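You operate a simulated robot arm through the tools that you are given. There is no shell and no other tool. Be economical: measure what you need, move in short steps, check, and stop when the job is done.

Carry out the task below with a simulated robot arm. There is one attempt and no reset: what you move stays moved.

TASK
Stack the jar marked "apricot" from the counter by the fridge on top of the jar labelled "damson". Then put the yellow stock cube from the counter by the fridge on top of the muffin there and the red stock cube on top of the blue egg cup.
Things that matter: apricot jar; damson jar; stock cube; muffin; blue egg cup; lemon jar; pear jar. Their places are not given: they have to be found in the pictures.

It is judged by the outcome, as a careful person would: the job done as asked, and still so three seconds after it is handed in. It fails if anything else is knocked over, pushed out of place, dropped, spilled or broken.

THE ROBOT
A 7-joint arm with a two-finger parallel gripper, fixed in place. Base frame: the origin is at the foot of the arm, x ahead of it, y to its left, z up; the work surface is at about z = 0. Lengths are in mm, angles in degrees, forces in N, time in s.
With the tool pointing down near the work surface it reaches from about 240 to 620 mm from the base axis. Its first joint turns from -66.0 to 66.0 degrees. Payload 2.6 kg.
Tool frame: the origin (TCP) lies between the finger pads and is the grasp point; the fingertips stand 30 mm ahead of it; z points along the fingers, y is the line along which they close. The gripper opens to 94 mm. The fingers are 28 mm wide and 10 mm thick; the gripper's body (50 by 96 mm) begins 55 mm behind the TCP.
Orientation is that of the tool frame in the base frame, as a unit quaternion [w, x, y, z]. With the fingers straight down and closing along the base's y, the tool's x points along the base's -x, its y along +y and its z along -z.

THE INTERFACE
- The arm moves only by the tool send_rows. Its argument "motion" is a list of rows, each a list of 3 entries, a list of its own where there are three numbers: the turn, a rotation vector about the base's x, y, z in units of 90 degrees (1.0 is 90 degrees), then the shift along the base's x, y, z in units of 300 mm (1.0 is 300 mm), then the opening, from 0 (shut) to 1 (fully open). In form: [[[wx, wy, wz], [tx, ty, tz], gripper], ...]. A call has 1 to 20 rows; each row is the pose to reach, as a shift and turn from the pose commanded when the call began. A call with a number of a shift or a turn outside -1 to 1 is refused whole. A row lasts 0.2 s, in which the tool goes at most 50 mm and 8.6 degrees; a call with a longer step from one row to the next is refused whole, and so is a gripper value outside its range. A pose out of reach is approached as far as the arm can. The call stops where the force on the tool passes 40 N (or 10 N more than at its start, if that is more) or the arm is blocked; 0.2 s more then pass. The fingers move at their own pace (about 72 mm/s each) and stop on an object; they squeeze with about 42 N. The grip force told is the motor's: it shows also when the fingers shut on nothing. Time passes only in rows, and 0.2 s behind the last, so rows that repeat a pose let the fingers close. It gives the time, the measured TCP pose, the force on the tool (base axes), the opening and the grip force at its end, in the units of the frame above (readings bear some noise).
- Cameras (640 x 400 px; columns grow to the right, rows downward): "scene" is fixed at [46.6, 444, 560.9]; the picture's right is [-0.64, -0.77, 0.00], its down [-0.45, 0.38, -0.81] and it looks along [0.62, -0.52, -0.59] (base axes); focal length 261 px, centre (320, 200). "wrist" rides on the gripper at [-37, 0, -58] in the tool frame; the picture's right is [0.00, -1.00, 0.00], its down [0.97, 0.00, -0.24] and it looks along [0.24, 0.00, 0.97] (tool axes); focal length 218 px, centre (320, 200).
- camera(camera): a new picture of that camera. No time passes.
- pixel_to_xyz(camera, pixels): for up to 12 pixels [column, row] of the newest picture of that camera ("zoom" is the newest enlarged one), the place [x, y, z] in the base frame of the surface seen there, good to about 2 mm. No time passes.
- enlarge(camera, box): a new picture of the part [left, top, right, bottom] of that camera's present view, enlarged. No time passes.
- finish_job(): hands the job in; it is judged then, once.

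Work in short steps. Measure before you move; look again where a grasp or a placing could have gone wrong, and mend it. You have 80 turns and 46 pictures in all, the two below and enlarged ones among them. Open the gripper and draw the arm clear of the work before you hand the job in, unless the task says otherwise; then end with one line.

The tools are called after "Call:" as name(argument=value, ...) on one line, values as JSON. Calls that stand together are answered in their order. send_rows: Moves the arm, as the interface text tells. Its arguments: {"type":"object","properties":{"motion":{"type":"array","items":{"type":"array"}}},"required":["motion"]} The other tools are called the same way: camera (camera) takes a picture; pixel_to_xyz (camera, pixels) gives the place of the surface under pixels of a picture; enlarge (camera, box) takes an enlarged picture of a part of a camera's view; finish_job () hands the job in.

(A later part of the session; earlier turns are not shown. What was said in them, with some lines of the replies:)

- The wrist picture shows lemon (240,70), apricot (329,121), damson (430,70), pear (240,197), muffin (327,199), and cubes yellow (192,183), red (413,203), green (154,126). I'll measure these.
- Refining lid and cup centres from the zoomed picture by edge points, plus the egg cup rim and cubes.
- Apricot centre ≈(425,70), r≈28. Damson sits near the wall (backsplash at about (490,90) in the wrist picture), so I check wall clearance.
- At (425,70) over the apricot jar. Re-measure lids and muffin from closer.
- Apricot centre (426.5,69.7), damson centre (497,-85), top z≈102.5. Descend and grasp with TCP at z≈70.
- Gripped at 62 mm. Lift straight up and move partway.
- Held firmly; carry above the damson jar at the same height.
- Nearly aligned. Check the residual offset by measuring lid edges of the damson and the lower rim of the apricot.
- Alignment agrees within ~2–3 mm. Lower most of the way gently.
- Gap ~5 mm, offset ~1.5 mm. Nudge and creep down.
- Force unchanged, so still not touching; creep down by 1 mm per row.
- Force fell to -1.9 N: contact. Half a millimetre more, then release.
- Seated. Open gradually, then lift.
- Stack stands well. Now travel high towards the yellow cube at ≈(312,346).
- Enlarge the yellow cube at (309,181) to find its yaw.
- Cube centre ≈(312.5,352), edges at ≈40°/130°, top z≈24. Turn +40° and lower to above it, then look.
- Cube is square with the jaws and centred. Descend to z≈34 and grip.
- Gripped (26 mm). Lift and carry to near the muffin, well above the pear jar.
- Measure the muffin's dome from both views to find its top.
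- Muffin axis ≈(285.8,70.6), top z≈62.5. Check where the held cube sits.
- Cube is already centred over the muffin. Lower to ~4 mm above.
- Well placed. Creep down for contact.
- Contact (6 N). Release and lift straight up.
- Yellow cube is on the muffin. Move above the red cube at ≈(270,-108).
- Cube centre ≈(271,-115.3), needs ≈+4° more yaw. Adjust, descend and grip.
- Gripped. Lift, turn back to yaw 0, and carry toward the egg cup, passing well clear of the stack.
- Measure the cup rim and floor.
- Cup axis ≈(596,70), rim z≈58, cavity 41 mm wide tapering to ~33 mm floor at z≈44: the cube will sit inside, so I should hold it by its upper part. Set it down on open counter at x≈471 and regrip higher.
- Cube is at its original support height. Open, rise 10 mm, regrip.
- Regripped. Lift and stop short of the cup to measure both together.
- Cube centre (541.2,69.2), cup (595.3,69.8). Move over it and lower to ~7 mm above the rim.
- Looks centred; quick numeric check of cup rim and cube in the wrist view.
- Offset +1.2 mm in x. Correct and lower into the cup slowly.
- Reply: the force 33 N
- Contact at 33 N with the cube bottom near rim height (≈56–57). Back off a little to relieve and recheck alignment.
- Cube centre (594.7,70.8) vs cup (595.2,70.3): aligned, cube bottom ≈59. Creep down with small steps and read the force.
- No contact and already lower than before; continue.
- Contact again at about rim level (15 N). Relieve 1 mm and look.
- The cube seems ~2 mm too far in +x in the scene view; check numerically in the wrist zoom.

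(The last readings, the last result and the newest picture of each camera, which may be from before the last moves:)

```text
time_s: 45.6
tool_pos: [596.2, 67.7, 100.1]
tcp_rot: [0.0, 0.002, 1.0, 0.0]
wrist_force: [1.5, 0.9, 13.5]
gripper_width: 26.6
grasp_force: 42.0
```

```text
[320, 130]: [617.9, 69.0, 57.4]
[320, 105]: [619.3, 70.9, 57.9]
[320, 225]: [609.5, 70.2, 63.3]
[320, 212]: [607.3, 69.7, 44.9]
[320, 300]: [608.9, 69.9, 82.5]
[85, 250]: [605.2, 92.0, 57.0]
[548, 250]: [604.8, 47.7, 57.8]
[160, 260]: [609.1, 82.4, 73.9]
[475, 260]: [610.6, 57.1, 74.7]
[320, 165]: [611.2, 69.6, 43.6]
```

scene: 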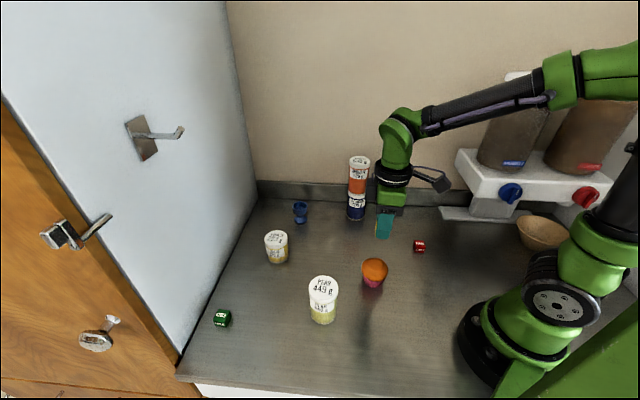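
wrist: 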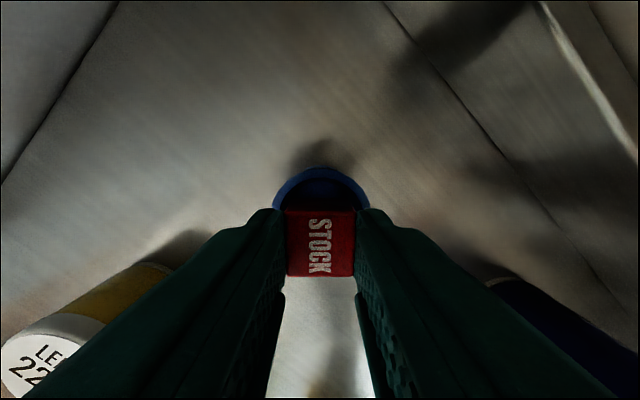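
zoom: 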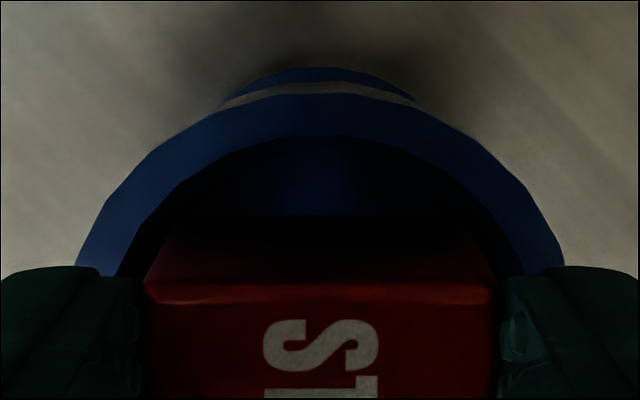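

Cube centre x≈596.7 vs cup 595. Raise 3 mm, shift −1.6 mm in x, lower again.

Call:
send_rows(motion=[[[0, 0, 0], [0, 0, 0.01], 0], [[0, 0, 0], [-0.005, 0, 0.01], 0], [[0, 0, 0], [-0.005, 0, 0.01], 0]])

Call:
enlarge(camera="wrist", box=[256, 155, 384, 235])

Call:
pixel_to_xyz(camera="zoom", pixels=[[320, 110], [320, 230], [320, 245], [320, 265], [85, 250], [548, 250], [180, 250], [455, 250]])

```text
time_s: 46.4
tool_pos: [593.9, 70.6, 101.6]
tcp_rot: [-0.001, 0.001, 1.0, 0.0]
wrist_force: [0.3, -0.1, 0.9]
gripper_width: 26.7
grasp_force: 42.0
```

```text
5.00 times, centred on (320, 195) of wrist
```

zoom: 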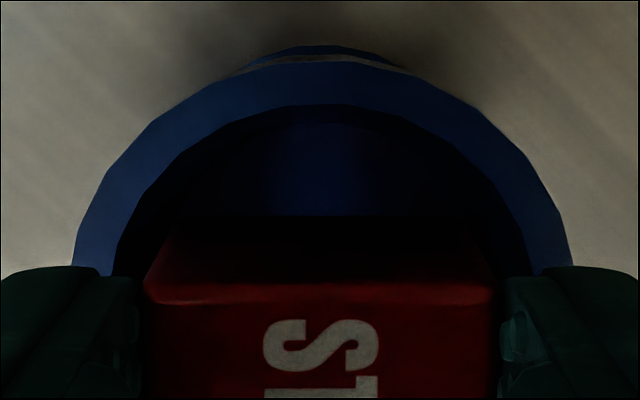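

```text
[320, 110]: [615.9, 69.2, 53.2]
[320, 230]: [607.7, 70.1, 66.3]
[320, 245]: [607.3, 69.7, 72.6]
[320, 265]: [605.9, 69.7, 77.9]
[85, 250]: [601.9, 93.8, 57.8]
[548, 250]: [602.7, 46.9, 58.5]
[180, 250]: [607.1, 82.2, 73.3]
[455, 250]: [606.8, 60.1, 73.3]
```

Now centred at 594.7. Lower in small steps.

Call:
send_rows(motion=[[[0, 0, 0], [0, 0, -0.003], 0], [[0, 0, 0], [0, 0, -0.006], 0], [[0, 0, 0], [0, 0, -0.009], 0], [[0, 0, 0], [0, 0, -0.012], 0], [[0, 0, 0], [0, 0, -0.012], 0]])

```text
time_s: 47.6
tool_pos: [594.3, 70.1, 100.7]
tcp_rot: [0.002, 0.001, 1.0, 0.0]
wrist_force: [-2.4, -1.3, 12.0]
gripper_width: 26.6
grasp_force: 42.1
```

Contact at the same height again even when centred, so the cube is effectively seated at the rim. Relieve slightly, then release slowly and look.

Call:
send_rows(motion=[[[0, 0, 0], [0, 0, 0.003], 0], [[0, 0, 0], [0, 0, 0.003], 0], [[0, 0, 0], [0, 0, 0.003], 0.3], [[0, 0, 0], [0, 0, 0.003], 0.33], [[0, 0, 0], [0, 0, 0.003], 0.36], [[0, 0, 0], [0, 0, 0.003], 0.36]])

Call:
enlarge(camera="scene", box=[268, 180, 332, 220])

```text
time_s: 49.0
tool_pos: [594.8, 68.9, 98.9]
tcp_rot: [0.001, 0.001, 1.0, 0.0]
wrist_force: [-0.3, -0.2, 0.3]
gripper_width: 33.7
grasp_force: 0.1
```

```text
10.00 times, centred on (300, 200) of scene
```

zoom: 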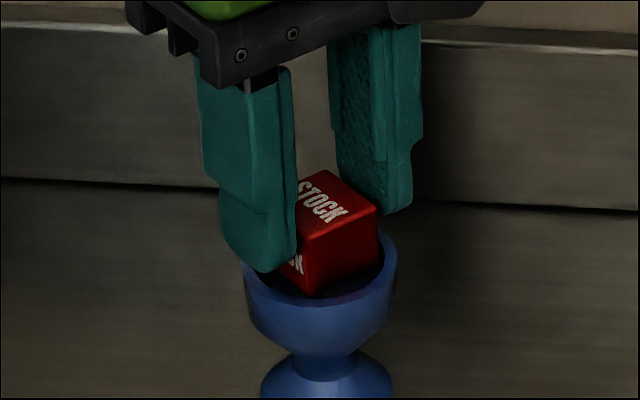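

The cube rests stably, level on the cup. Open a bit more and rise.

Call:
send_rows(motion=[[[0, 0, 0], [0, 0, 0], 0.5], [[0, 0, 0], [0, 0, 0], 0.6], [[0, 0, 0], [0, 0, 0.03], 0.6], [[0, 0, 0], [0, 0, 0.12], 0.6], [[0, 0, 0], [0, 0, 0.26], 0.6], [[0, 0, 0], [-0.1, 0, 0.38], 0.6], [[0, 0, 0], [-0.24, 0, 0.44], 0.6], [[0, 0, 0], [-0.38, 0, 0.5], 0.6], [[0, 0, 0], [-0.38, 0, 0.5], 0.6]])

Call:
enlarge(camera="scene", box=[268, 180, 332, 220])

Call:
camera(camera="wrist")

Call:
camera(camera="scene")

```text
time_s: 51.0
tool_pos: [480.2, 72.1, 252.0]
tcp_rot: [0.001, 0.001, 1.0, 0.001]
wrist_force: [-1.7, 0.0, -0.3]
gripper_width: 56.6
grasp_force: 0.1
```

```text
10.00 times, centred on (300, 200) of scene
```

zoom: 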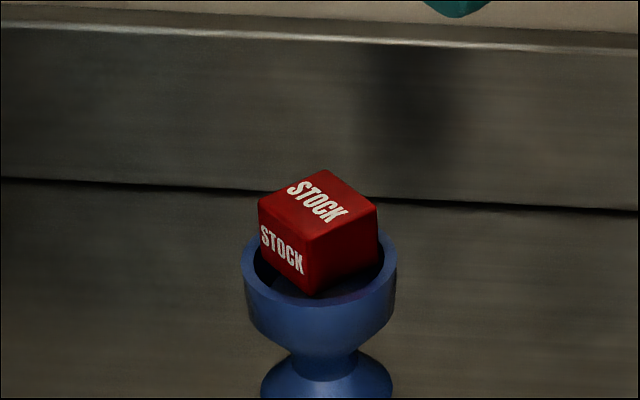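

```text
9 pictures are left
```

wrist: 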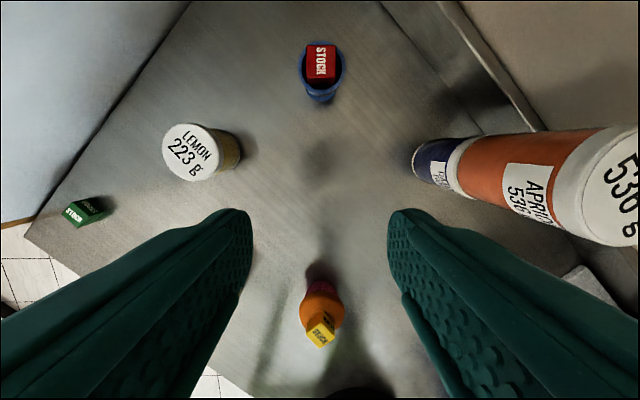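

```text
8 pictures are left
```

scene: 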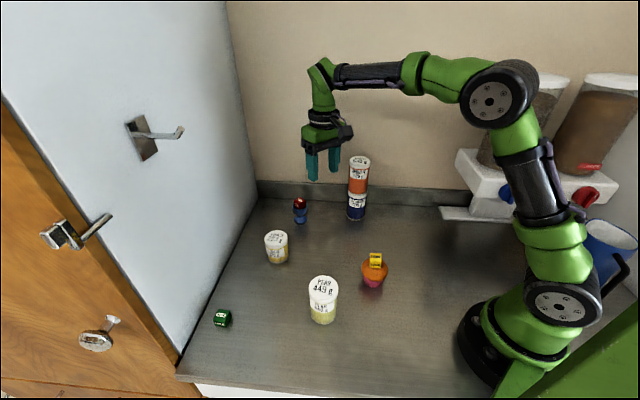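

Everything is standing. Final check that the red cube is level and centred.

Call:
enlarge(camera="wrist", box=[280, 35, 360, 85])

Call:
pixel_to_xyz(camera="wrist", pixels=[[310, 50], [332, 50], [310, 73], [332, 73], [320, 61]])

```text
8.00 times, centred on (320, 60) of wrist
```

zoom: 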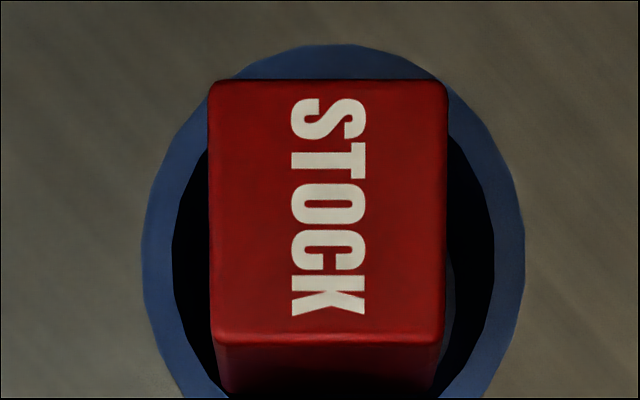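

```text
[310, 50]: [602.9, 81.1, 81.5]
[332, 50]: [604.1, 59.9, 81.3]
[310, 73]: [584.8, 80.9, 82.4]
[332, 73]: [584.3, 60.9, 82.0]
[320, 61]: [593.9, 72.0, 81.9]
```

The red cube is level (top z≈82) and centred on the cup at ≈(594,71). The gripper is open and clear, so I'm handing in.

Call:
finish_job()

```text
The job is handed in.
```

The apricot jar is stacked on the damson jar, the yellow stock cube is on the muffin and the red stock cube is on the blue egg cup; nothing else looked disturbed in the last pictures.
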